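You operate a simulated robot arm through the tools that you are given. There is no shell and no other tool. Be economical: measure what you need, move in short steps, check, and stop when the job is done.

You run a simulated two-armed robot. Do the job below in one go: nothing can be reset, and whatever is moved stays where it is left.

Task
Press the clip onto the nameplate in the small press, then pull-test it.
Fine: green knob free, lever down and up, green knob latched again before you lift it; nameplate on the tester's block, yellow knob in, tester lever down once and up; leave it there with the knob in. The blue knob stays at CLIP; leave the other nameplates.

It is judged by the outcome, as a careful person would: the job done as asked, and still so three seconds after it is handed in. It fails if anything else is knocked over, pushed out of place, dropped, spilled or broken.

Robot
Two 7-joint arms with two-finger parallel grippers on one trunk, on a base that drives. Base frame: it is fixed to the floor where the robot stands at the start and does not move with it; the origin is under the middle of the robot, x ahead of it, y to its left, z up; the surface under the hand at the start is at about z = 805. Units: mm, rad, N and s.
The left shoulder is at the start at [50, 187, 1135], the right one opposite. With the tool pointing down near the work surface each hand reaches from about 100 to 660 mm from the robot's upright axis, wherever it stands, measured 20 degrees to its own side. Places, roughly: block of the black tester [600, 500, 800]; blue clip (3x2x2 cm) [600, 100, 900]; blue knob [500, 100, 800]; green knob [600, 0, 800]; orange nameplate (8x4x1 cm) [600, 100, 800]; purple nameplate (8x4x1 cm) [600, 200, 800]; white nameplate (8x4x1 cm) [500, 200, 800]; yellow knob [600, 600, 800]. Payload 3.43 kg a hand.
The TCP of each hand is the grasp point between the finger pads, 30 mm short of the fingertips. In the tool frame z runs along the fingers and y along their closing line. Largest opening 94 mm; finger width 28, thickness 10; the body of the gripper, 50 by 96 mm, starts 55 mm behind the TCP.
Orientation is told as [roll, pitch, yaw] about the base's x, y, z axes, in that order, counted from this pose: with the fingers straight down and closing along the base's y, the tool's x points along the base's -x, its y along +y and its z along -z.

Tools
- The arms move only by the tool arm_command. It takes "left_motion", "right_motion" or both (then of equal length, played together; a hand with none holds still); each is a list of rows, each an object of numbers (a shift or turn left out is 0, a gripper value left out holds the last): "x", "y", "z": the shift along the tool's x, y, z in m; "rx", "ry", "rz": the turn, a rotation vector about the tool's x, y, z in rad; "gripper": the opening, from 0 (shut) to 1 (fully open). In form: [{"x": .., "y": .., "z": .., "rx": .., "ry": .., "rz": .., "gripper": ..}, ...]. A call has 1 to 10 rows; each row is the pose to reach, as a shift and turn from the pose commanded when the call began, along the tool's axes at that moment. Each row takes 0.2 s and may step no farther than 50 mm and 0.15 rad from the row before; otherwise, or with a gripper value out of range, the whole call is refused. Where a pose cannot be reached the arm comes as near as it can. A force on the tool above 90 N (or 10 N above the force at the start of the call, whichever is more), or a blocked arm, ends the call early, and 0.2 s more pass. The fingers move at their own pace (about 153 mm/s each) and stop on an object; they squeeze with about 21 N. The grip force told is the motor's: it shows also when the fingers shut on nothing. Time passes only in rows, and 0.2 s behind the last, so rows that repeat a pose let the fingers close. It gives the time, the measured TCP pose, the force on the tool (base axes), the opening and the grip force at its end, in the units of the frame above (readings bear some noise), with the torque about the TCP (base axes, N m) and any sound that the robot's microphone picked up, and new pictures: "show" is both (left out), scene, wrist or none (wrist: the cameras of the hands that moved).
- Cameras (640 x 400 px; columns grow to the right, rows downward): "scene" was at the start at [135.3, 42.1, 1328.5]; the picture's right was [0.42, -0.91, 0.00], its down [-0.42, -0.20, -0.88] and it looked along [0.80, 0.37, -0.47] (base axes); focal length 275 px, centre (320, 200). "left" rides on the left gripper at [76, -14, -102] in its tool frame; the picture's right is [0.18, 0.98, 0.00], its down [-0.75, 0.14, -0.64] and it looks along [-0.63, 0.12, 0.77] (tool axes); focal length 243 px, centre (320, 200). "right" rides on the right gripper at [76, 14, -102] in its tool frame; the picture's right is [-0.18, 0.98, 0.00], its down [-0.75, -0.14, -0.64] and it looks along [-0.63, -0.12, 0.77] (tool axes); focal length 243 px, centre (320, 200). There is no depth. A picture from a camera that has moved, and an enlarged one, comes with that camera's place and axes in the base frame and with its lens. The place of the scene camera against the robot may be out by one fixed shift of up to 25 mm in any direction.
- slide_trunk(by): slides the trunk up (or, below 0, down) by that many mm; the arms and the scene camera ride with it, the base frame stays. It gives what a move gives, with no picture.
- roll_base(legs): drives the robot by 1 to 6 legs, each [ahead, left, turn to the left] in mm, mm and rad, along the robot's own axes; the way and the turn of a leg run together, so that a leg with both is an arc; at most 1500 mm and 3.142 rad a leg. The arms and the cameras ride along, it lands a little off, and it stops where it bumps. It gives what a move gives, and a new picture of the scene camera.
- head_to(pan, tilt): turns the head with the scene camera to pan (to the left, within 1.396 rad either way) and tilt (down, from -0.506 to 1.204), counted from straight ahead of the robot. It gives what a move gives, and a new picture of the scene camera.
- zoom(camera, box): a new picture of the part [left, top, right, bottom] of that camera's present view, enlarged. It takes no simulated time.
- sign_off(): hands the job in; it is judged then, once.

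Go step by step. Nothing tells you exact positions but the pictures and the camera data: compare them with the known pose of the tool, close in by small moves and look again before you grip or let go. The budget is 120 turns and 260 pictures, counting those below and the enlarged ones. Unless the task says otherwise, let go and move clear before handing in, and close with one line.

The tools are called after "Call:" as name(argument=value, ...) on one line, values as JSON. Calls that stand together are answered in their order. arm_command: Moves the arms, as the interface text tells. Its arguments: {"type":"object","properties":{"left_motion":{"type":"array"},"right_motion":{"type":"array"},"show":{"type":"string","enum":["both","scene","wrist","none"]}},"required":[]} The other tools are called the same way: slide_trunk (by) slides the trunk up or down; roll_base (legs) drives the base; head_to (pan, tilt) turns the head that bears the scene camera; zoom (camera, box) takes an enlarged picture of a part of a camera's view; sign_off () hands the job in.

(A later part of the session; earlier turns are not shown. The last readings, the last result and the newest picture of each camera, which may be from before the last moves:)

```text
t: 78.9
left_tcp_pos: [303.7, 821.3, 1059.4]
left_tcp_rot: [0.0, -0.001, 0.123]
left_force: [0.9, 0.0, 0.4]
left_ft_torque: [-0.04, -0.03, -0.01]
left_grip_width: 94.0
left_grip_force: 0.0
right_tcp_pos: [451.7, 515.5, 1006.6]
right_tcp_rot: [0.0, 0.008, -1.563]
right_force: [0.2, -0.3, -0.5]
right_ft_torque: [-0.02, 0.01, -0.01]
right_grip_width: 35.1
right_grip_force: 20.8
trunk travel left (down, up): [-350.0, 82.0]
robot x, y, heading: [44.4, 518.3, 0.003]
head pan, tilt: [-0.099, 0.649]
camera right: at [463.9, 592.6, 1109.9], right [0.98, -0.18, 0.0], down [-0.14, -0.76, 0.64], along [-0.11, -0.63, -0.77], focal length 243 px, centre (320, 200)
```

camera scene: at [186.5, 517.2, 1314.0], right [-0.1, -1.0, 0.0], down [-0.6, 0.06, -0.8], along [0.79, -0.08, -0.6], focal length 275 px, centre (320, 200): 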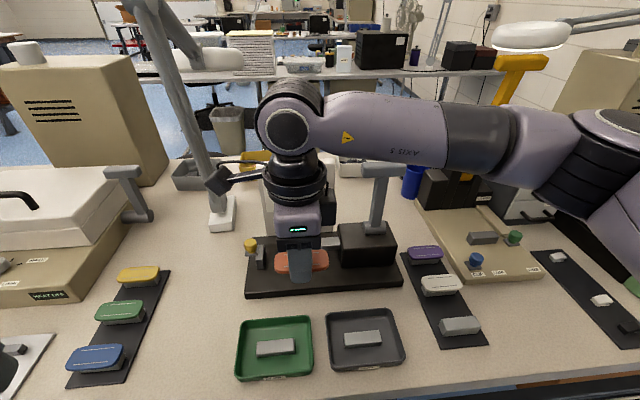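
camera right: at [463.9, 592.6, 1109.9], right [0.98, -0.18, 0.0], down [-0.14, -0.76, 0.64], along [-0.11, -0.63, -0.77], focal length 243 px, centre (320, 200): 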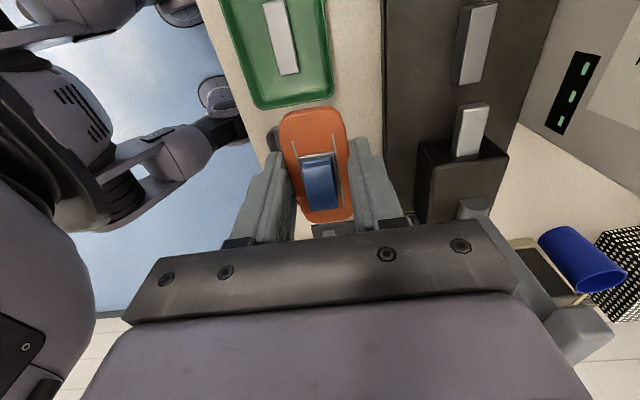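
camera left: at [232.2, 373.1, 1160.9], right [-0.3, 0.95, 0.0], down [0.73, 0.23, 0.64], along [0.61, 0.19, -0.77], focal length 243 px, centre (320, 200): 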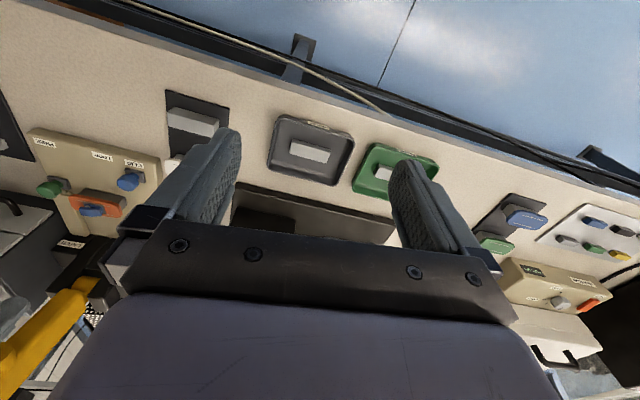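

The empty tester block is in view. I'll zoom in to measure it against the known press block geometry.

Call:
zoom(camera="right", box=[400, 0, 560, 240])

Call:
zoom(camera="right", box=[440, 0, 540, 90])

Call:
zoom(camera="scene", box=[230, 160, 410, 300])

```text
1.67 times, centred on (480, 120) of right
camera zoom: at [463.9, 592.6, 1109.9], right [0.98, -0.18, 0.0], down [-0.14, -0.76, 0.64], along [-0.11, -0.63, -0.77], focal length 404 px, centre (53, 333)
```

zoom: 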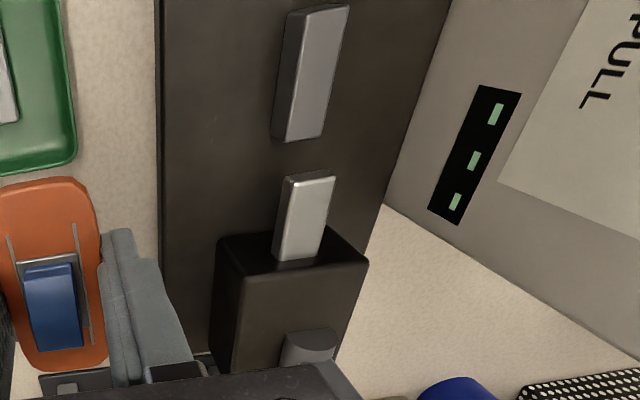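

```text
4.44 times, centred on (490, 45) of right
camera zoom: at [463.9, 592.6, 1109.9], right [0.98, -0.18, 0.0], down [-0.14, -0.76, 0.64], along [-0.11, -0.63, -0.77], focal length 1078 px, centre (-436, 889)
```

zoom: 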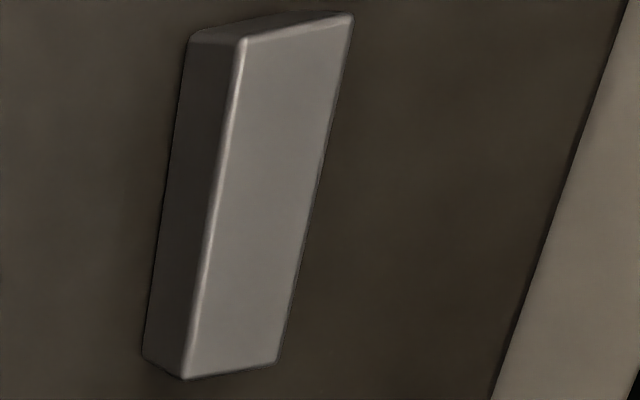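

```text
2.86 times, centred on (320, 230) of scene
camera zoom: at [186.5, 517.1, 1314.0], right [-0.1, -1.0, 0.0], down [-0.6, 0.06, -0.8], along [0.79, -0.08, -0.6], focal length 787 px, centre (320, 114)
```

zoom: 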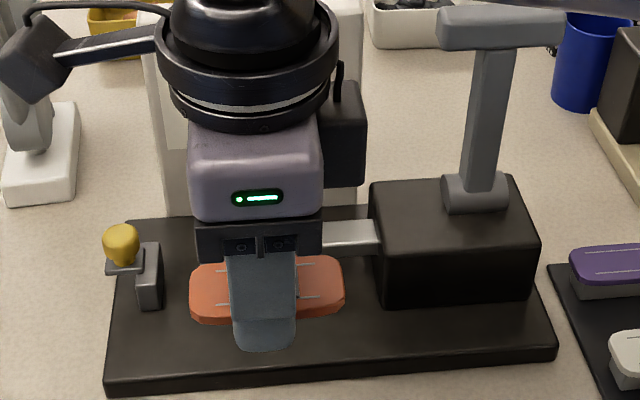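

The tester block centre works out to about (604, 530) with its top at z ≈ 839. The plate's underside is about 19 mm below the TCP, so I'll move above it.

Call:
arm_command(right_motion=[{"y": 0.04, "x": 0.004}, {"y": 0.08, "x": 0.008, "z": 0.02}, {"y": 0.12, "x": 0.012, "z": 0.05}, {"y": 0.152, "x": 0.0145, "z": 0.085}, {"y": 0.152, "x": 0.0145, "z": 0.107}, {"y": 0.152, "x": 0.0145, "z": 0.107}])

Call:
zoom(camera="right", box=[180, 0, 480, 240])

Call:
zoom(camera="scene", box=[230, 160, 410, 300])

```text
refused: row 3 steps farther than a row can; nothing moved
```

```text
1.67 times, centred on (330, 120) of right
camera zoom: at [463.9, 592.6, 1109.9], right [0.98, -0.18, 0.0], down [-0.14, -0.76, 0.64], along [-0.11, -0.63, -0.77], focal length 404 px, centre (303, 333)
```

zoom: 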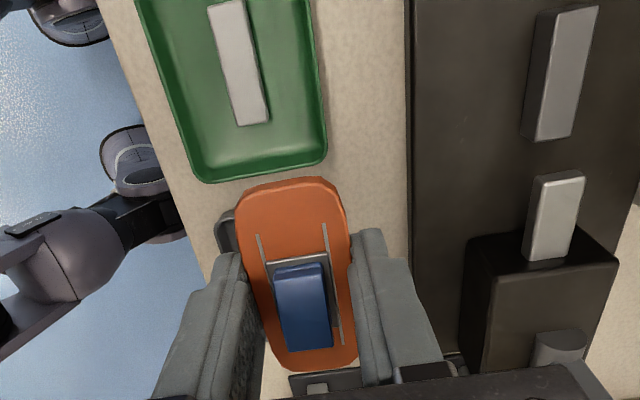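

```text
2.86 times, centred on (320, 230) of scene
camera zoom: at [186.5, 517.1, 1314.0], right [-0.1, -1.0, 0.0], down [-0.6, 0.06, -0.8], along [0.79, -0.08, -0.6], focal length 787 px, centre (320, 114)
```

zoom: 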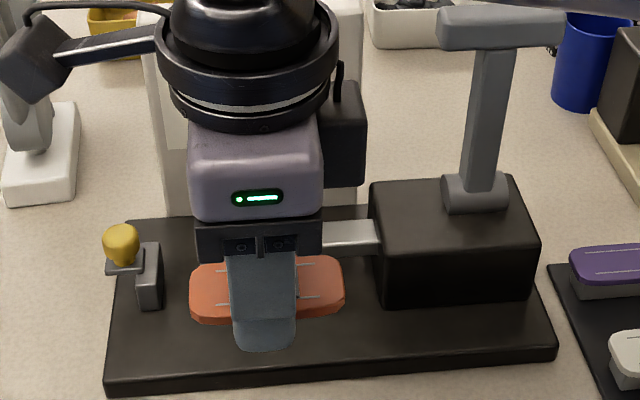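

A step was too long. I'll send it again with smaller rows.

Call:
arm_command(right_motion=[{"y": 0.035, "x": 0.004}, {"y": 0.07, "x": 0.008, "z": 0.01}, {"y": 0.105, "x": 0.012, "z": 0.03}, {"y": 0.135, "x": 0.0145, "z": 0.055}, {"y": 0.152, "x": 0.0145, "z": 0.085}, {"y": 0.152, "x": 0.0145, "z": 0.107}, {"y": 0.152, "x": 0.0145, "z": 0.107}])

Call:
zoom(camera="right", box=[180, 0, 480, 240])

Call:
zoom(camera="scene", box=[230, 160, 410, 300])

```text
t: 80.5
left_tcp_pos: [303.6, 820.7, 1058.4]
left_tcp_rot: [-0.001, -0.001, 0.124]
left_force: [-0.3, -0.3, 0.8]
left_ft_torque: [0.02, 0.03, 0.0]
left_grip_width: 94.1
left_grip_force: 0.1
right_tcp_pos: [601.9, 532.3, 899.1]
right_tcp_rot: [0.0, 0.006, -1.562]
right_force: [0.0, -0.8, -1.1]
right_ft_torque: [0.02, 0.0, -0.05]
right_grip_width: 35.1
right_grip_force: 21.0
trunk travel left (down, up): [-350.0, 82.0]
robot x, y, heading: [45.9, 521.0, 0.003]
head pan, tilt: [-0.099, 0.649]
camera scene: at [186.4, 517.1, 1314.0], right [-0.1, -1.0, 0.0], down [-0.6, 0.06, -0.8], along [0.79, -0.08, -0.6], focal length 275 px, centre (320, 200)
camera right: at [615.4, 609.0, 1002.1], right [0.98, -0.18, 0.0], down [-0.13, -0.76, 0.64], along [-0.11, -0.63, -0.77], focal length 243 px, centre (320, 200)
```

scene: 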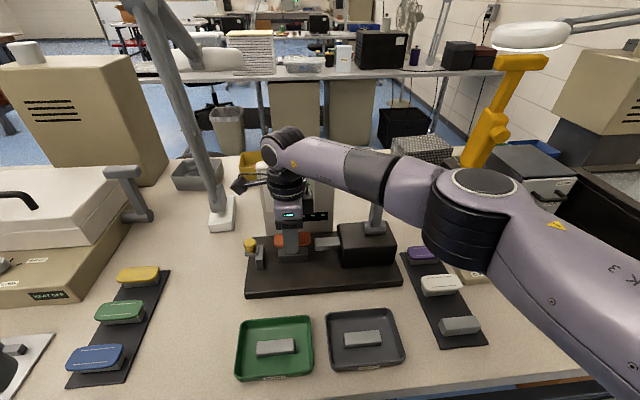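
right: 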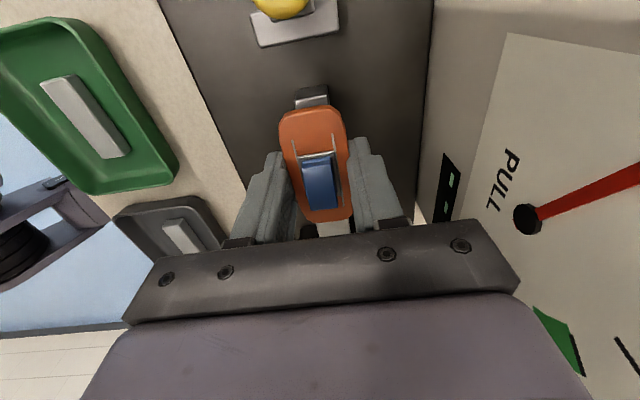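

```text
1.67 times, centred on (330, 120) of right
camera zoom: at [615.4, 609.0, 1002.1], right [0.98, -0.18, 0.0], down [-0.13, -0.76, 0.64], along [-0.11, -0.63, -0.77], focal length 404 px, centre (303, 333)
```

zoom: 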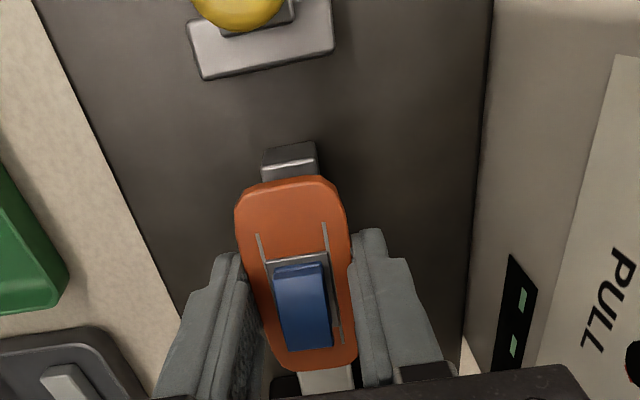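

```text
2.86 times, centred on (320, 230) of scene
camera zoom: at [186.4, 517.1, 1314.0], right [-0.1, -1.0, 0.0], down [-0.6, 0.06, -0.8], along [0.79, -0.08, -0.6], focal length 787 px, centre (320, 114)
```

zoom: 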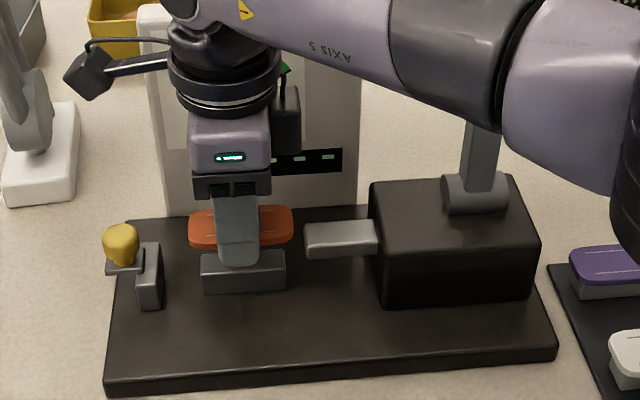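

Alignment in x is good, and in y I'll shift −2 mm. Then I'll lower until it touches, watching the force.

Call:
arm_command(right_motion=[{"x": -0.002, "z": 0.015}, {"x": -0.002, "z": 0.028}, {"x": -0.002, "z": 0.033}, {"x": -0.002, "z": 0.033}], show="wrist")

Call:
zoom(camera="scene", box=[270, 200, 340, 280])

```text
t: 81.5
left_tcp_pos: [304.4, 820.4, 1059.9]
left_tcp_rot: [0.0, 0.001, 0.123]
left_force: [0.1, -0.2, 0.5]
left_ft_torque: [-0.02, -0.01, 0.0]
left_grip_width: 94.2
left_grip_force: 0.2
right_tcp_pos: [602.5, 530.1, 867.3]
right_tcp_rot: [0.0, 0.01, -1.565]
right_force: [-0.2, -0.4, -0.6]
right_ft_torque: [0.01, 0.0, 0.01]
right_grip_width: 35.1
right_grip_force: 21.1
trunk travel left (down, up): [-350.0, 82.0]
robot x, y, heading: [49.7, 521.9, 0.005]
head pan, tilt: [-0.099, 0.649]
camera right: at [615.9, 607.1, 969.8], right [0.98, -0.18, 0.0], down [-0.14, -0.76, 0.64], along [-0.11, -0.63, -0.77], focal length 243 px, centre (320, 200)
```

right: 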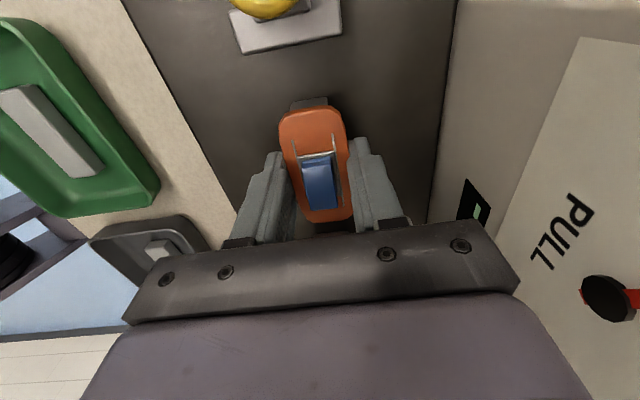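

```text
5.00 times, centred on (305, 240) of scene
camera zoom: at [186.5, 517.1, 1314.0], right [-0.1, -1.0, 0.0], down [-0.6, 0.06, -0.8], along [0.79, -0.08, -0.6], focal length 1377 px, centre (395, 0)
```

zoom: 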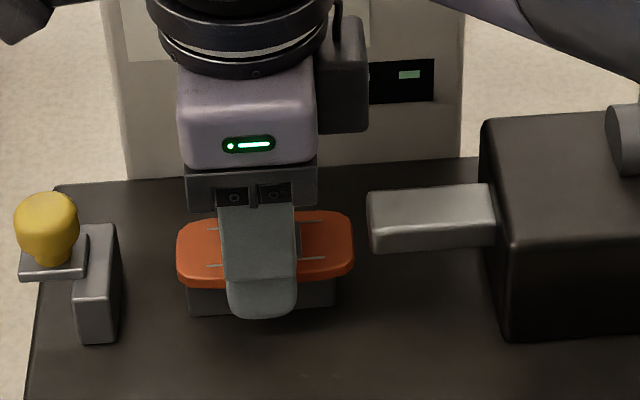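

It's almost seated. I'll lower in 2–3 mm steps.

Call:
arm_command(right_motion=[{"z": 0.003}, {"z": 0.005}, {"z": 0.007}, {"z": 0.009}, {"z": 0.01}], show="wrist")

Call:
zoom(camera="scene", box=[270, 200, 340, 280])

```text
t: 82.7
left_tcp_pos: [302.2, 820.5, 1060.5]
left_tcp_rot: [0.0, 0.0, 0.123]
left_force: [0.3, -0.7, 0.1]
left_ft_torque: [0.0, 0.02, -0.01]
left_grip_width: 94.1
left_grip_force: 0.0
right_tcp_pos: [602.0, 531.0, 859.8]
right_tcp_rot: [0.004, 0.008, -1.564]
right_force: [3.7, 1.6, 19.9]
right_ft_torque: [-0.04, -0.02, 0.02]
right_grip_width: 35.0
right_grip_force: 21.3
trunk travel left (down, up): [-350.0, 82.0]
robot x, y, heading: [46.9, 521.7, 0.001]
head pan, tilt: [-0.099, 0.649]
camera right: at [615.3, 607.3, 962.2], right [0.98, -0.18, 0.0], down [-0.14, -0.76, 0.64], along [-0.11, -0.63, -0.77], focal length 243 px, centre (320, 200)
```

right: 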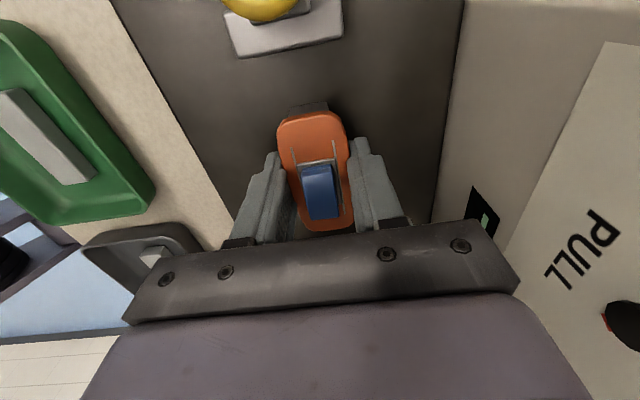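

```text
5.00 times, centred on (305, 240) of scene
camera zoom: at [185.0, 517.2, 1314.2], right [-0.1, -1.0, 0.0], down [-0.6, 0.06, -0.8], along [0.79, -0.08, -0.6], focal length 1377 px, centre (395, 0)
```

zoom: 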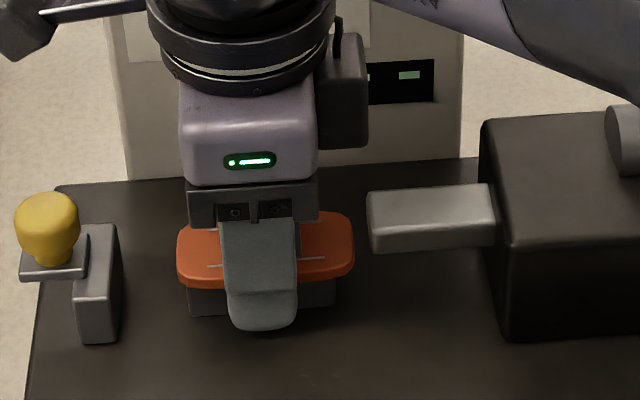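

It's seated: 20 N of contact while the plate stays put. I'll release and rise straight up.

Call:
arm_command(right_motion=[{"z": -0.006}, {"z": -0.006, "gripper": 0.75}, {"z": -0.006}, {"z": -0.006}, {"z": -0.03}, {"z": -0.06}, {"z": -0.1}, {"z": -0.14}])

Call:
zoom(camera="scene", box=[240, 180, 340, 280])

Call:
zoom(camera="right", box=[180, 0, 480, 240])

```text
t: 84.5
left_tcp_pos: [304.2, 821.2, 1060.2]
left_tcp_rot: [0.0, -0.001, 0.123]
left_force: [-0.1, -0.5, 0.7]
left_ft_torque: [-0.02, -0.04, -0.01]
left_grip_width: 93.8
left_grip_force: 0.0
right_tcp_pos: [603.1, 529.8, 997.7]
right_tcp_rot: [-0.001, 0.006, -1.563]
right_force: [0.1, 0.5, -0.2]
right_ft_torque: [-0.03, 0.01, 0.0]
right_grip_width: 70.1
right_grip_force: 0.1
trunk travel left (down, up): [-350.0, 82.0]
robot x, y, heading: [49.4, 523.0, -0.002]
head pan, tilt: [-0.099, 0.649]
camera scene: at [186.1, 517.2, 1314.0], right [-0.1, -1.0, 0.0], down [-0.6, 0.06, -0.8], along [0.79, -0.08, -0.6], focal length 275 px, centre (320, 200)
camera right: at [615.7, 606.8, 1099.9], right [0.98, -0.18, 0.0], down [-0.13, -0.76, 0.64], along [-0.11, -0.63, -0.77], focal length 243 px, centre (320, 200)
```

scene: 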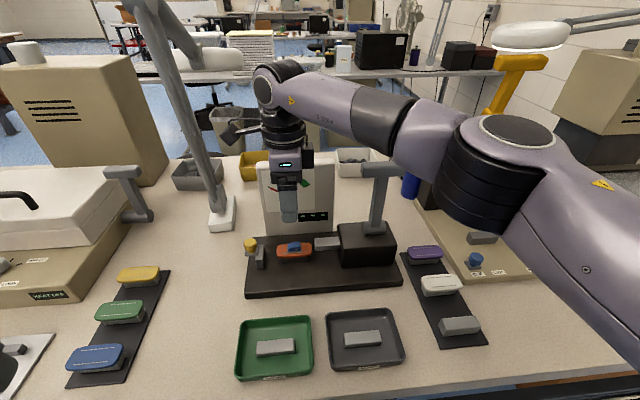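
right: 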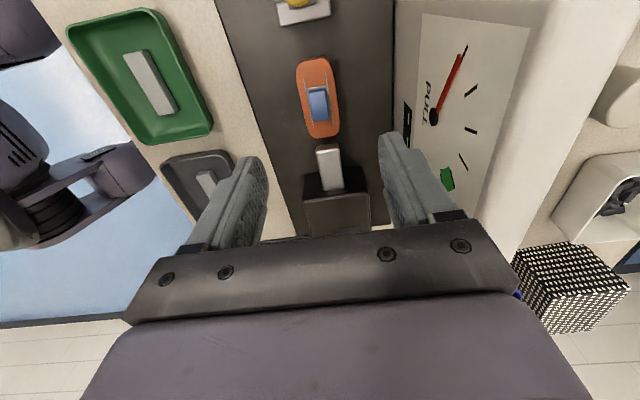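

```text
4.00 times, centred on (290, 230) of scene
camera zoom: at [186.1, 517.2, 1314.0], right [-0.1, -1.0, 0.0], down [-0.6, 0.06, -0.8], along [0.79, -0.08, -0.6], focal length 1101 px, centre (440, 80)
```

zoom: 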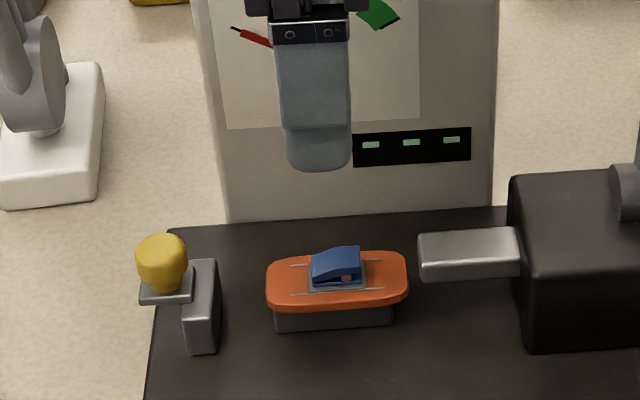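

```text
1.67 times, centred on (330, 120) of right
camera zoom: at [615.7, 606.8, 1099.9], right [0.98, -0.18, 0.0], down [-0.13, -0.76, 0.64], along [-0.11, -0.63, -0.77], focal length 404 px, centre (303, 333)
```

zoom: 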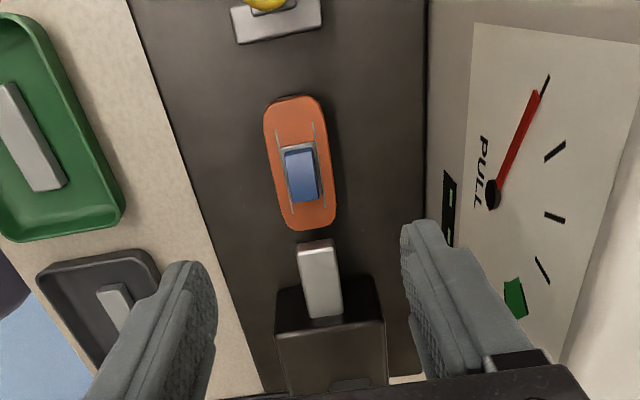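

The plate is seated squarely on the block. Next is the yellow knob, so I'll move the wrist camera over it for a close look.

Call:
arm_command(right_motion=[{"x": 0.03, "y": 0.003}, {"x": 0.06, "y": 0.006}, {"x": 0.092, "y": 0.009, "z": 0.02}, {"x": 0.092, "y": 0.009, "z": 0.04}, {"x": 0.092, "y": 0.009, "z": 0.04}])

Call:
zoom(camera="right", box=[180, 0, 480, 240])

Call:
zoom(camera="scene", box=[230, 210, 330, 290])

```text
t: 85.9
left_tcp_pos: [304.3, 821.6, 1060.2]
left_tcp_rot: [0.0, 0.0, 0.123]
left_force: [0.5, -0.6, 0.6]
left_ft_torque: [0.03, 0.03, 0.0]
left_grip_width: 94.0
left_grip_force: 0.0
right_tcp_pos: [607.7, 560.7, 965.0]
right_tcp_rot: [0.006, 0.009, -1.614]
right_force: [-0.1, 0.1, -0.5]
right_ft_torque: [0.03, 0.01, -0.04]
right_grip_width: 70.8
right_grip_force: 0.0
right hand out of reach, approached as far as the arm can: row 2, 3, 4, 5
trunk travel left (down, up): [-350.0, 82.0]
robot x, y, heading: [47.7, 520.7, 0.002]
head pan, tilt: [-0.099, 0.649]
stopped in row 5 (right hand): the arm was blocked; the commanded pose is now the measured one
camera scene: at [186.6, 516.9, 1313.9], right [-0.1, -1.0, 0.0], down [-0.6, 0.06, -0.8], along [0.79, -0.08, -0.6], focal length 275 px, centre (320, 200)
camera right: at [623.6, 635.6, 1067.9], right [0.97, -0.23, 0.0], down [-0.18, -0.75, 0.63], along [-0.14, -0.62, -0.77], focal length 243 px, centre (320, 200)
```

scene: 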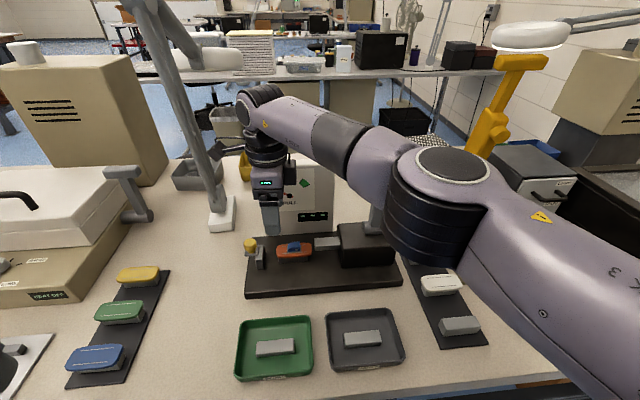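
right: 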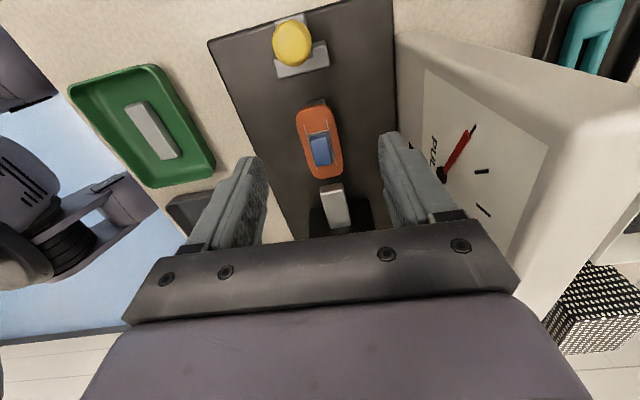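

```text
1.67 times, centred on (330, 120) of right
camera zoom: at [623.6, 635.6, 1067.9], right [0.97, -0.23, 0.0], down [-0.18, -0.75, 0.63], along [-0.14, -0.62, -0.77], focal length 404 px, centre (303, 333)
```

zoom: 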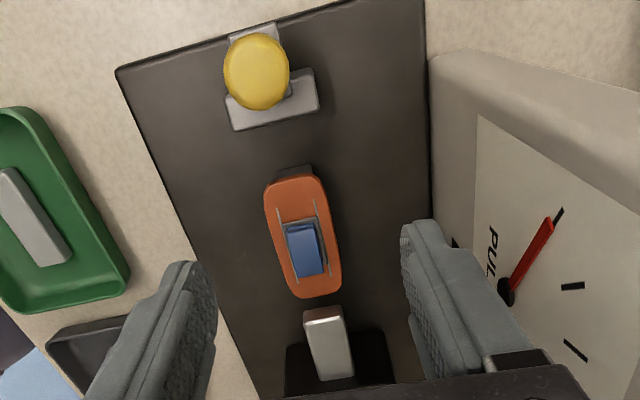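

```text
5.00 times, centred on (280, 250) of scene
camera zoom: at [186.6, 516.9, 1313.9], right [-0.1, -1.0, 0.0], down [-0.6, 0.06, -0.8], along [0.79, -0.08, -0.6], focal length 1377 px, centre (520, -50)
```

zoom: 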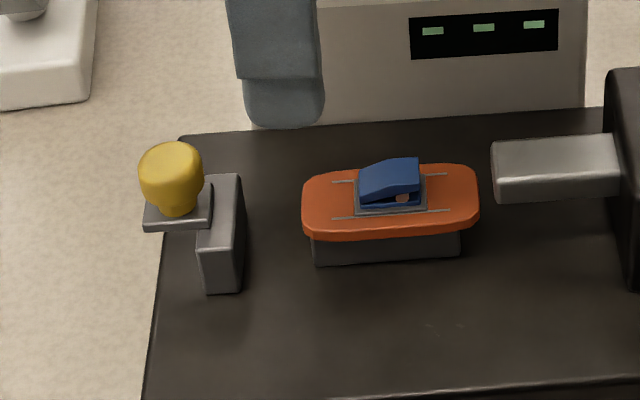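

The right hand is at its reach limit here, but the left hand can easily reach the yellow knob at about (601, 618, 873). I'll back the right hand off and bring the left fist to the knob's outer (+y) side.

Call:
arm_command(right_motion=[{"x": -0.013, "y": -0.037, "z": -0.007}, {"x": -0.027, "y": -0.075, "z": -0.014}, {"x": -0.041, "y": -0.112, "z": -0.021}, {"x": -0.054, "y": -0.15, "z": -0.028}, {"x": -0.068, "y": -0.187, "z": -0.035}, {"x": -0.068, "y": -0.187, "z": -0.035}, {"x": -0.068, "y": -0.187, "z": -0.035}, {"x": -0.068, "y": -0.187, "z": -0.035}, {"x": -0.068, "y": -0.187, "z": -0.035}, {"x": -0.068, "y": -0.187, "z": -0.035}], left_motion=[{"gripper": 0}, {"x": -0.02, "y": -0.02}, {"x": -0.05, "y": -0.04}, {"x": -0.08, "y": -0.065}, {"x": -0.11, "y": -0.09, "rz": 0.03}, {"x": -0.14, "y": -0.115, "rz": 0.06}, {"x": -0.17, "y": -0.14, "rz": 0.09}, {"x": -0.2, "y": -0.16, "rz": 0.124}, {"x": -0.235, "y": -0.18, "rz": 0.124}, {"x": -0.2742, "y": -0.2015, "rz": 0.124}])

Call:
zoom(camera="left", box=[180, 60, 460, 240])

```text
t: 88.1
left_tcp_pos: [539.4, 714.5, 1056.4]
left_tcp_rot: [-0.001, -0.003, 0.0]
left_force: [0.6, 0.1, 0.1]
left_ft_torque: [-0.03, 0.0, 0.02]
left_grip_width: 0.1
left_grip_force: 20.6
left hand out of reach, approached as far as the arm can: row 8, 9, 10
right_tcp_pos: [416.7, 502.9, 997.4]
right_tcp_rot: [0.007, 0.011, -1.611]
right_force: [-0.1, 0.6, -1.1]
right_ft_torque: [0.04, -0.02, 0.0]
right_grip_width: 70.9
right_grip_force: 0.1
trunk travel left (down, up): [-350.0, 82.0]
robot x, y, heading: [46.9, 520.3, 0.008]
head pan, tilt: [-0.099, 0.649]
camera scene: at [186.5, 517.3, 1313.9], right [-0.1, -1.0, 0.0], down [-0.6, 0.06, -0.8], along [0.79, -0.08, -0.6], focal length 275 px, centre (320, 200)
camera right: at [431.9, 577.9, 1101.9], right [0.98, -0.22, 0.0], down [-0.17, -0.75, 0.63], along [-0.14, -0.62, -0.77], focal length 243 px, centre (320, 200)
camera left: at [463.1, 699.2, 1157.2], right [-0.18, 0.98, 0.0], down [0.75, 0.14, 0.64], along [0.63, 0.12, -0.77], focal length 243 px, centre (320, 200)
```

scene: 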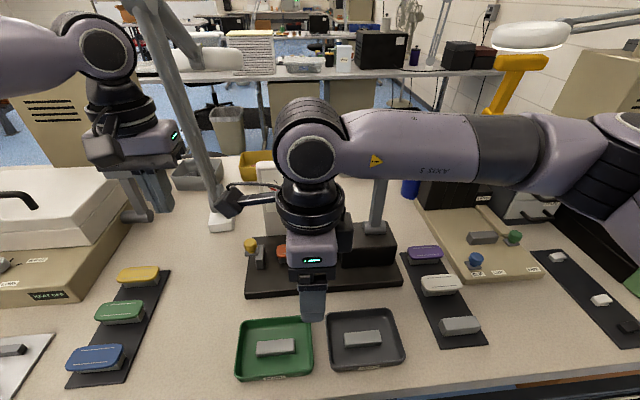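
right: 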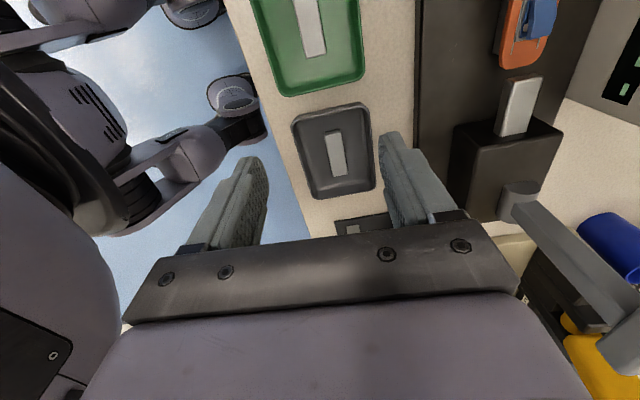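
left: 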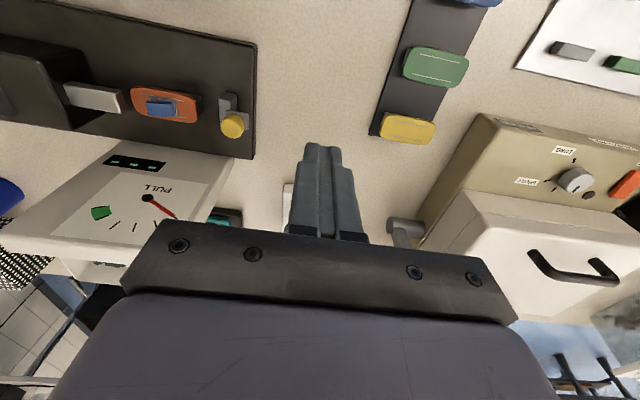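

```text
2.22 times, centred on (320, 150) of left
camera zoom: at [463.1, 699.2, 1157.2], right [-0.18, 0.98, 0.0], down [0.75, 0.14, 0.64], along [0.63, 0.12, -0.77], focal length 539 px, centre (320, 311)
```

zoom: 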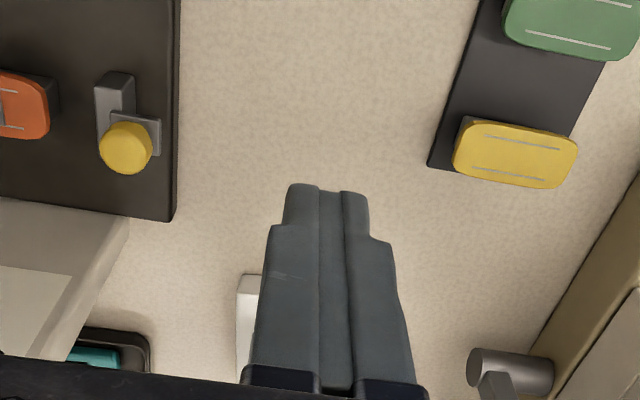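

The knob is confirmed at (601, 618). The left hand is near its reach limit this high up, so I'll lower it and see where it settles.

Call:
arm_command(left_motion=[{"z": 0.03}, {"z": 0.06}, {"z": 0.09}, {"z": 0.1}], show="wrist")

```text
t: 89.1
left_tcp_pos: [531.8, 722.3, 958.7]
left_tcp_rot: [-0.003, -0.002, -0.001]
left_force: [0.2, -0.5, 0.3]
left_ft_torque: [0.0, -0.03, 0.0]
left_grip_width: 0.0
left_grip_force: 21.2
left hand out of reach, approached as far as the arm can: row 2, 3, 4
right_tcp_pos: [415.8, 502.8, 999.2]
right_tcp_rot: [0.004, 0.012, -1.61]
right_force: [0.7, 0.0, 0.3]
right_ft_torque: [0.0, -0.03, -0.01]
right_grip_width: 70.3
right_grip_force: 0.1
trunk travel left (down, up): [-350.0, 82.0]
robot x, y, heading: [48.9, 522.2, 0.002]
head pan, tilt: [-0.099, 0.649]
camera left: at [454.9, 707.0, 1060.8], right [-0.18, 0.98, 0.0], down [0.75, 0.14, 0.64], along [0.63, 0.12, -0.77], focal length 243 px, centre (320, 200)
```

left: 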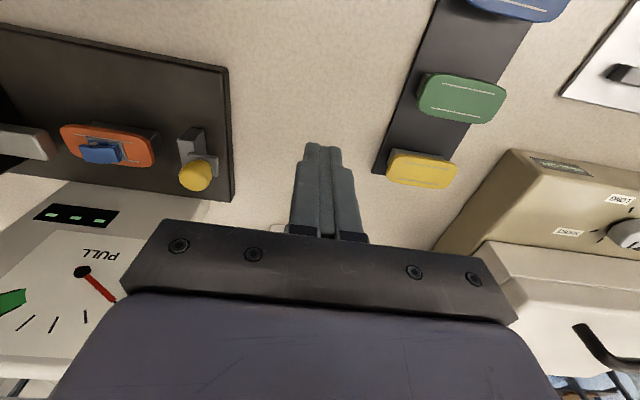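

The arm seems stuck in an awkward posture. I'll pull back, then approach again from nearer the centre.

Call:
arm_command(left_motion=[{"x": 0.03}, {"x": 0.06}, {"x": 0.1}, {"x": 0.14}, {"x": 0.14, "y": -0.04}, {"x": 0.12, "y": -0.06}], show="none")

Call:
arm_command(left_motion=[{"x": -0.03}, {"x": -0.06}, {"x": -0.09}], show="scene")

```text
t: 90.5
left_tcp_pos: [411.6, 661.1, 959.7]
left_tcp_rot: [-0.001, 0.0, -0.001]
left_force: [0.3, 0.0, 0.7]
left_ft_torque: [0.0, 0.02, 0.02]
left_grip_width: 0.1
left_grip_force: 21.6
right_tcp_pos: [416.4, 501.8, 998.5]
right_tcp_rot: [0.005, 0.009, -1.609]
right_force: [0.3, -0.1, 0.0]
right_ft_torque: [0.01, -0.02, 0.02]
right_grip_width: 70.6
right_grip_force: 0.0
trunk travel left (down, up): [-350.0, 82.0]
robot x, y, heading: [50.9, 519.5, 0.001]
head pan, tilt: [-0.099, 0.649]
```

```text
t: 91.3
left_tcp_pos: [487.3, 685.3, 966.7]
left_tcp_rot: [-0.002, 0.002, -0.002]
left_force: [0.4, 0.5, -0.7]
left_ft_torque: [-0.03, 0.01, 0.0]
left_grip_width: 0.0
left_grip_force: 21.0
left hand out of reach, approached as far as the arm can: row 2, 3
right_tcp_pos: [416.3, 502.2, 999.1]
right_tcp_rot: [0.005, 0.01, -1.609]
right_force: [0.3, 0.4, 0.2]
right_ft_torque: [0.02, 0.02, 0.01]
right_grip_width: 70.4
right_grip_force: 0.1
trunk travel left (down, up): [-350.0, 82.0]
robot x, y, heading: [47.0, 517.0, 0.001]
head pan, tilt: [-0.099, 0.649]
camera scene: at [186.5, 517.1, 1313.9], right [-0.1, -1.0, 0.0], down [-0.6, 0.06, -0.8], along [0.79, -0.08, -0.6], focal length 275 px, centre (320, 200)
```

scene: 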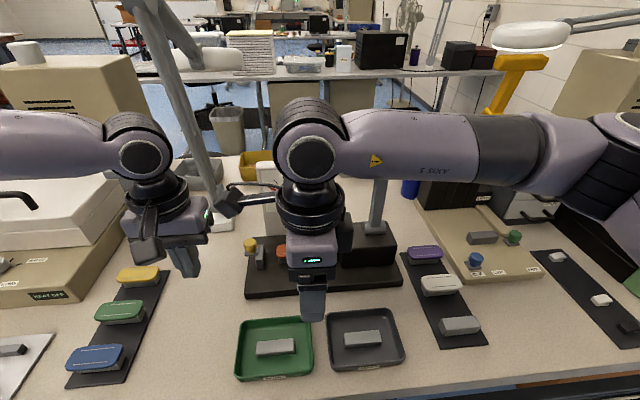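

The left arm is stuck in a bad elbow posture. Driving the base about 97 mm to the left will let the right hand do the knob instead, so I'll retract the left hand first.

Call:
arm_command(left_motion=[{"x": 0.04, "y": 0.02, "z": -0.02}, {"x": 0.08, "y": 0.05, "z": -0.04}, {"x": 0.12, "y": 0.08, "z": -0.06}, {"x": 0.15, "y": 0.11, "z": -0.08}, {"x": 0.18, "y": 0.14, "z": -0.1}], show="none")

Call:
roll_base(legs=[[-30, 0, 0], [0, 97, 0], [30, 0, 0]])

```text
refused: row 2 steps farther than a row can; nothing moved
```

```text
t: 93.6
left_tcp_pos: [488.8, 781.7, 966.3]
left_tcp_rot: [-0.003, -0.001, 0.0]
left_force: [0.9, -0.4, 0.1]
left_ft_torque: [0.0, 0.01, -0.01]
left_grip_width: 0.0
left_grip_force: 21.1
right_tcp_pos: [416.7, 599.4, 998.3]
right_tcp_rot: [0.004, 0.01, -1.61]
right_force: [-0.1, 0.1, 0.5]
right_ft_torque: [-0.01, 0.03, 0.01]
right_grip_width: 70.6
right_grip_force: 0.0
trunk travel left (down, up): [-350.0, 82.0]
robot x, y, heading: [46.3, 617.5, 0.001]
head pan, tilt: [-0.099, 0.649]
camera scene: at [187.2, 613.9, 1313.8], right [-0.1, -1.0, 0.0], down [-0.6, 0.06, -0.8], along [0.79, -0.08, -0.61], focal length 275 px, centre (320, 200)
```

scene: 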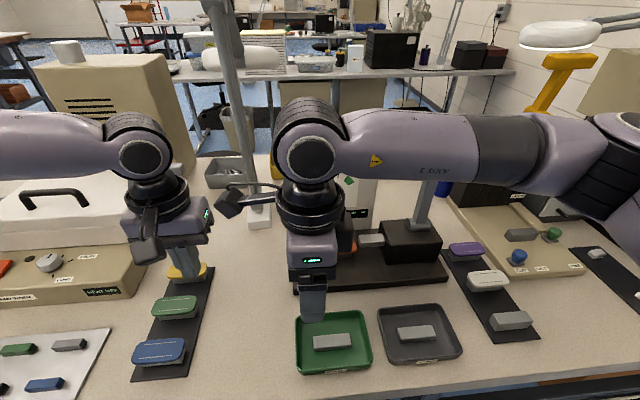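

The drive went well. I'll retract the left hand and bring the right hand above the yellow knob.

Call:
arm_command(left_motion=[{"x": 0.03, "y": 0.015, "z": -0.02}, {"x": 0.06, "y": 0.03, "z": -0.04}, {"x": 0.09, "y": 0.045, "z": -0.06}, {"x": 0.12, "y": 0.06, "z": -0.08}, {"x": 0.15, "y": 0.075, "z": -0.1}, {"x": 0.18, "y": 0.09, "z": -0.1}, {"x": 0.18, "y": 0.09, "z": -0.1}], right_motion=[{"x": 0.0}, {"x": 0.005, "y": 0.035}, {"x": 0.01, "y": 0.07, "rz": -0.01}, {"x": 0.015, "y": 0.11, "rz": -0.02}, {"x": 0.02, "y": 0.15, "z": 0.02, "rz": -0.04}, {"x": 0.0258, "y": 0.183, "z": 0.04, "rz": -0.04, "gripper": 0.6}, {"x": 0.0258, "y": 0.183, "z": 0.053, "rz": -0.04}])

Call:
zoom(camera="right", box=[180, 0, 480, 240])

```text
t: 95.2
left_tcp_pos: [306.5, 871.1, 1067.7]
left_tcp_rot: [-0.001, 0.0, 0.0]
left_force: [0.3, 0.5, 0.7]
left_ft_torque: [-0.01, 0.01, -0.05]
left_grip_width: 0.0
left_grip_force: 20.8
right_tcp_pos: [599.2, 618.0, 946.8]
right_tcp_rot: [0.005, 0.011, -1.567]
right_force: [-0.1, 0.7, 0.8]
right_ft_torque: [0.0, -0.02, 0.0]
right_grip_width: 56.4
right_grip_force: 0.0
trunk travel left (down, up): [-350.0, 82.0]
robot x, y, heading: [50.2, 619.5, 0.001]
head pan, tilt: [-0.099, 0.649]
camera scene: at [186.5, 613.4, 1313.9], right [-0.1, -1.0, 0.0], down [-0.6, 0.06, -0.8], along [0.79, -0.08, -0.6], focal length 275 px, centre (320, 200)
camera right: at [612.2, 694.2, 1049.4], right [0.98, -0.18, 0.0], down [-0.14, -0.76, 0.63], along [-0.11, -0.62, -0.77], focal length 243 px, centre (320, 200)
camera left: at [230.1, 856.2, 1168.8], right [-0.18, 0.98, 0.0], down [0.75, 0.14, 0.64], along [0.63, 0.12, -0.77], focal length 243 px, centre (320, 200)
```

scene: 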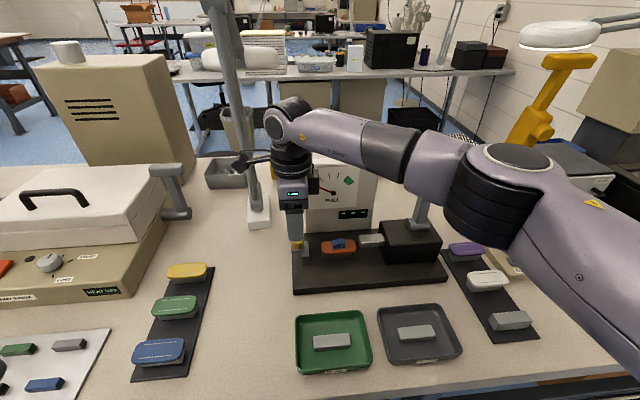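
right: 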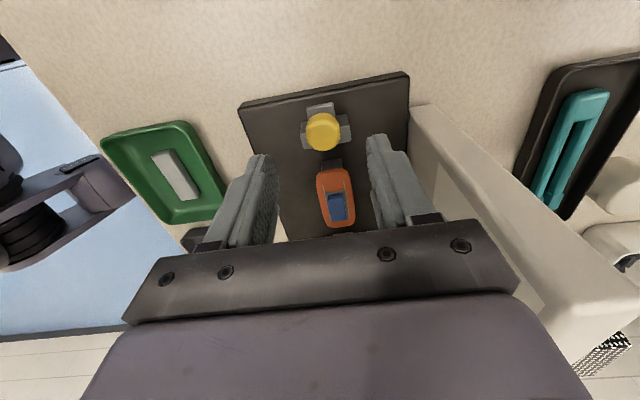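
left: 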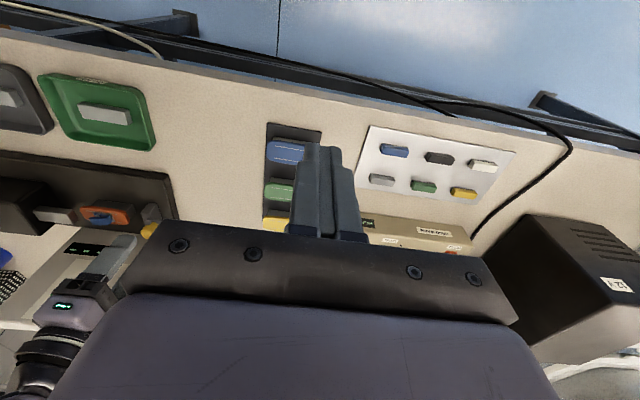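

```text
1.67 times, centred on (330, 120) of right
camera zoom: at [612.2, 694.2, 1049.4], right [0.98, -0.18, 0.0], down [-0.14, -0.76, 0.63], along [-0.11, -0.62, -0.77], focal length 404 px, centre (303, 333)
```

zoom: 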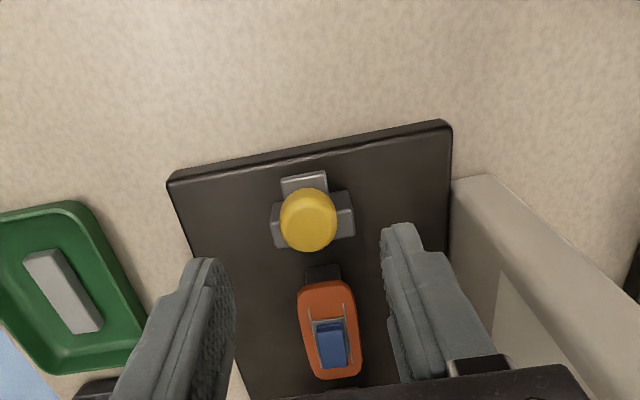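

The knob is at (602, 618). I'll go down with the tips at z ≈ 866, grip it, and push −y (in).

Call:
arm_command(right_motion=[{"z": 0.025, "y": 0.002}, {"z": 0.045, "y": 0.0025}, {"z": 0.05, "y": 0.0025}, {"z": 0.05, "y": 0.0025, "gripper": 0.1}, {"z": 0.05, "y": 0.0025}, {"z": 0.05, "y": 0.0025}], show="both")

Call:
zoom(camera="scene", box=[270, 200, 370, 290])

```text
t: 96.6
left_tcp_pos: [306.4, 872.5, 1067.7]
left_tcp_rot: [-0.001, 0.0, 0.0]
left_force: [0.2, 0.4, 0.1]
left_ft_torque: [-0.02, 0.03, -0.04]
left_grip_width: 0.0
left_grip_force: 21.0
right_tcp_pos: [601.7, 619.3, 895.6]
right_tcp_rot: [0.006, 0.009, -1.569]
right_force: [-1.0, -2.1, -0.6]
right_ft_torque: [-0.03, 0.01, -0.01]
right_grip_width: 25.6
right_grip_force: 44.5
trunk travel left (down, up): [-350.0, 82.0]
robot x, y, heading: [45.4, 616.1, 0.001]
head pan, tilt: [-0.099, 0.649]
camera scene: at [186.2, 613.7, 1314.0], right [-0.1, -1.0, 0.0], down [-0.6, 0.06, -0.8], along [0.79, -0.08, -0.6], focal length 275 px, centre (320, 200)
camera right: at [614.6, 694.7, 999.5], right [0.98, -0.18, 0.0], down [-0.14, -0.76, 0.63], along [-0.11, -0.62, -0.77], focal length 243 px, centre (320, 200)
```

scene: 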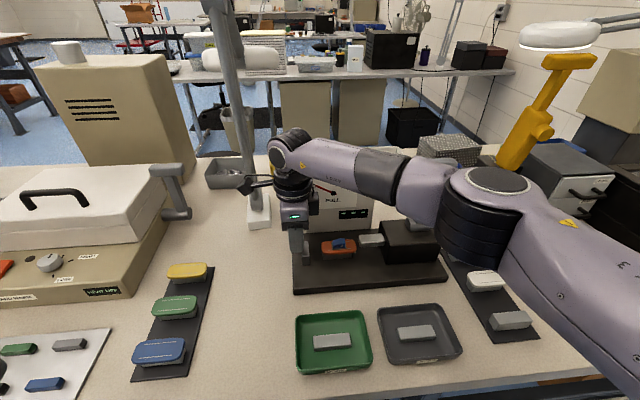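
right: 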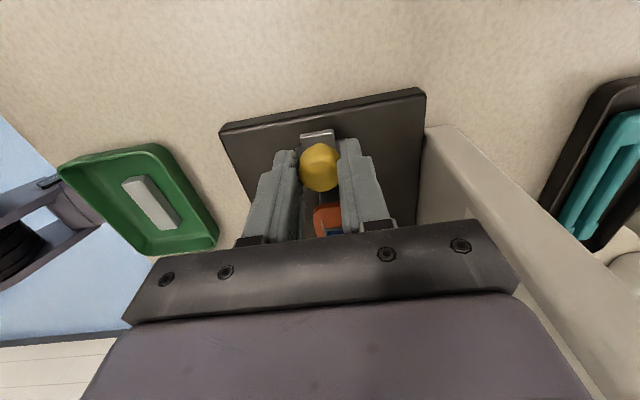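

```text
4.44 times, centred on (320, 245) of scene
camera zoom: at [186.2, 613.7, 1314.0], right [-0.1, -1.0, 0.0], down [-0.6, 0.06, -0.8], along [0.79, -0.08, -0.6], focal length 1224 px, centre (320, 0)
```

zoom: 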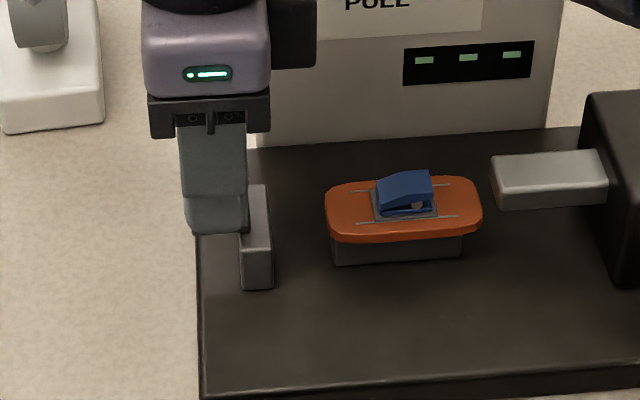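

Gripped. Pushing in (−y), watching the force.

Call:
arm_command(right_motion=[{"x": -0.006}, {"x": -0.012}, {"x": -0.018}, {"x": -0.024}, {"x": -0.028}], show="wrist")

Call:
zoom(camera="scene", box=[270, 200, 370, 290])

```text
t: 97.8
left_tcp_pos: [305.7, 873.2, 1066.6]
left_tcp_rot: [-0.003, -0.001, -0.001]
left_force: [0.0, -0.4, -0.3]
left_ft_torque: [0.02, -0.03, 0.01]
left_grip_width: 0.0
left_grip_force: 20.9
right_tcp_pos: [602.1, 595.5, 896.5]
right_tcp_rot: [0.006, 0.014, -1.562]
right_force: [-1.0, 18.5, -6.8]
right_ft_torque: [-0.53, -0.12, -0.01]
right_grip_width: 25.4
right_grip_force: 44.6
trunk travel left (down, up): [-350.0, 82.0]
robot x, y, heading: [49.0, 618.5, 0.003]
head pan, tilt: [-0.099, 0.649]
camera right: at [614.1, 672.1, 999.9], right [0.98, -0.18, 0.0], down [-0.14, -0.76, 0.63], along [-0.11, -0.62, -0.78], focal length 243 px, centre (320, 200)
```

right: 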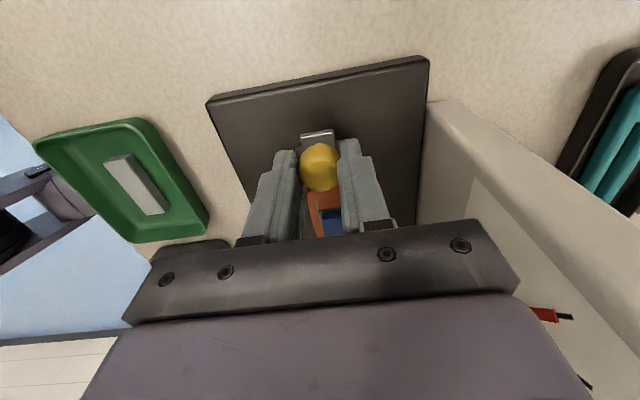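

```text
4.44 times, centred on (320, 245) of scene
camera zoom: at [186.9, 616.1, 1313.8], right [-0.1, -1.0, 0.0], down [-0.6, 0.06, -0.8], along [0.79, -0.08, -0.6], focal length 1224 px, centre (320, 0)
```

zoom: 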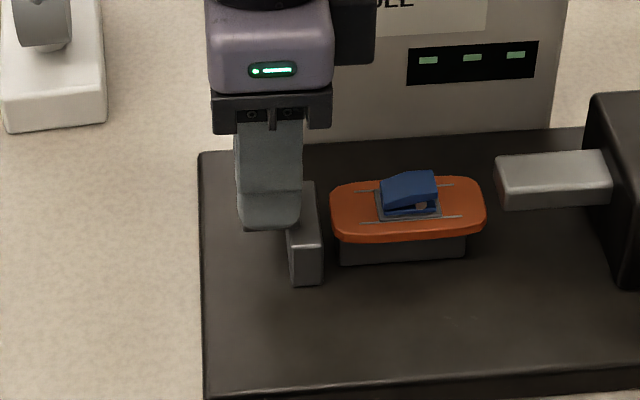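

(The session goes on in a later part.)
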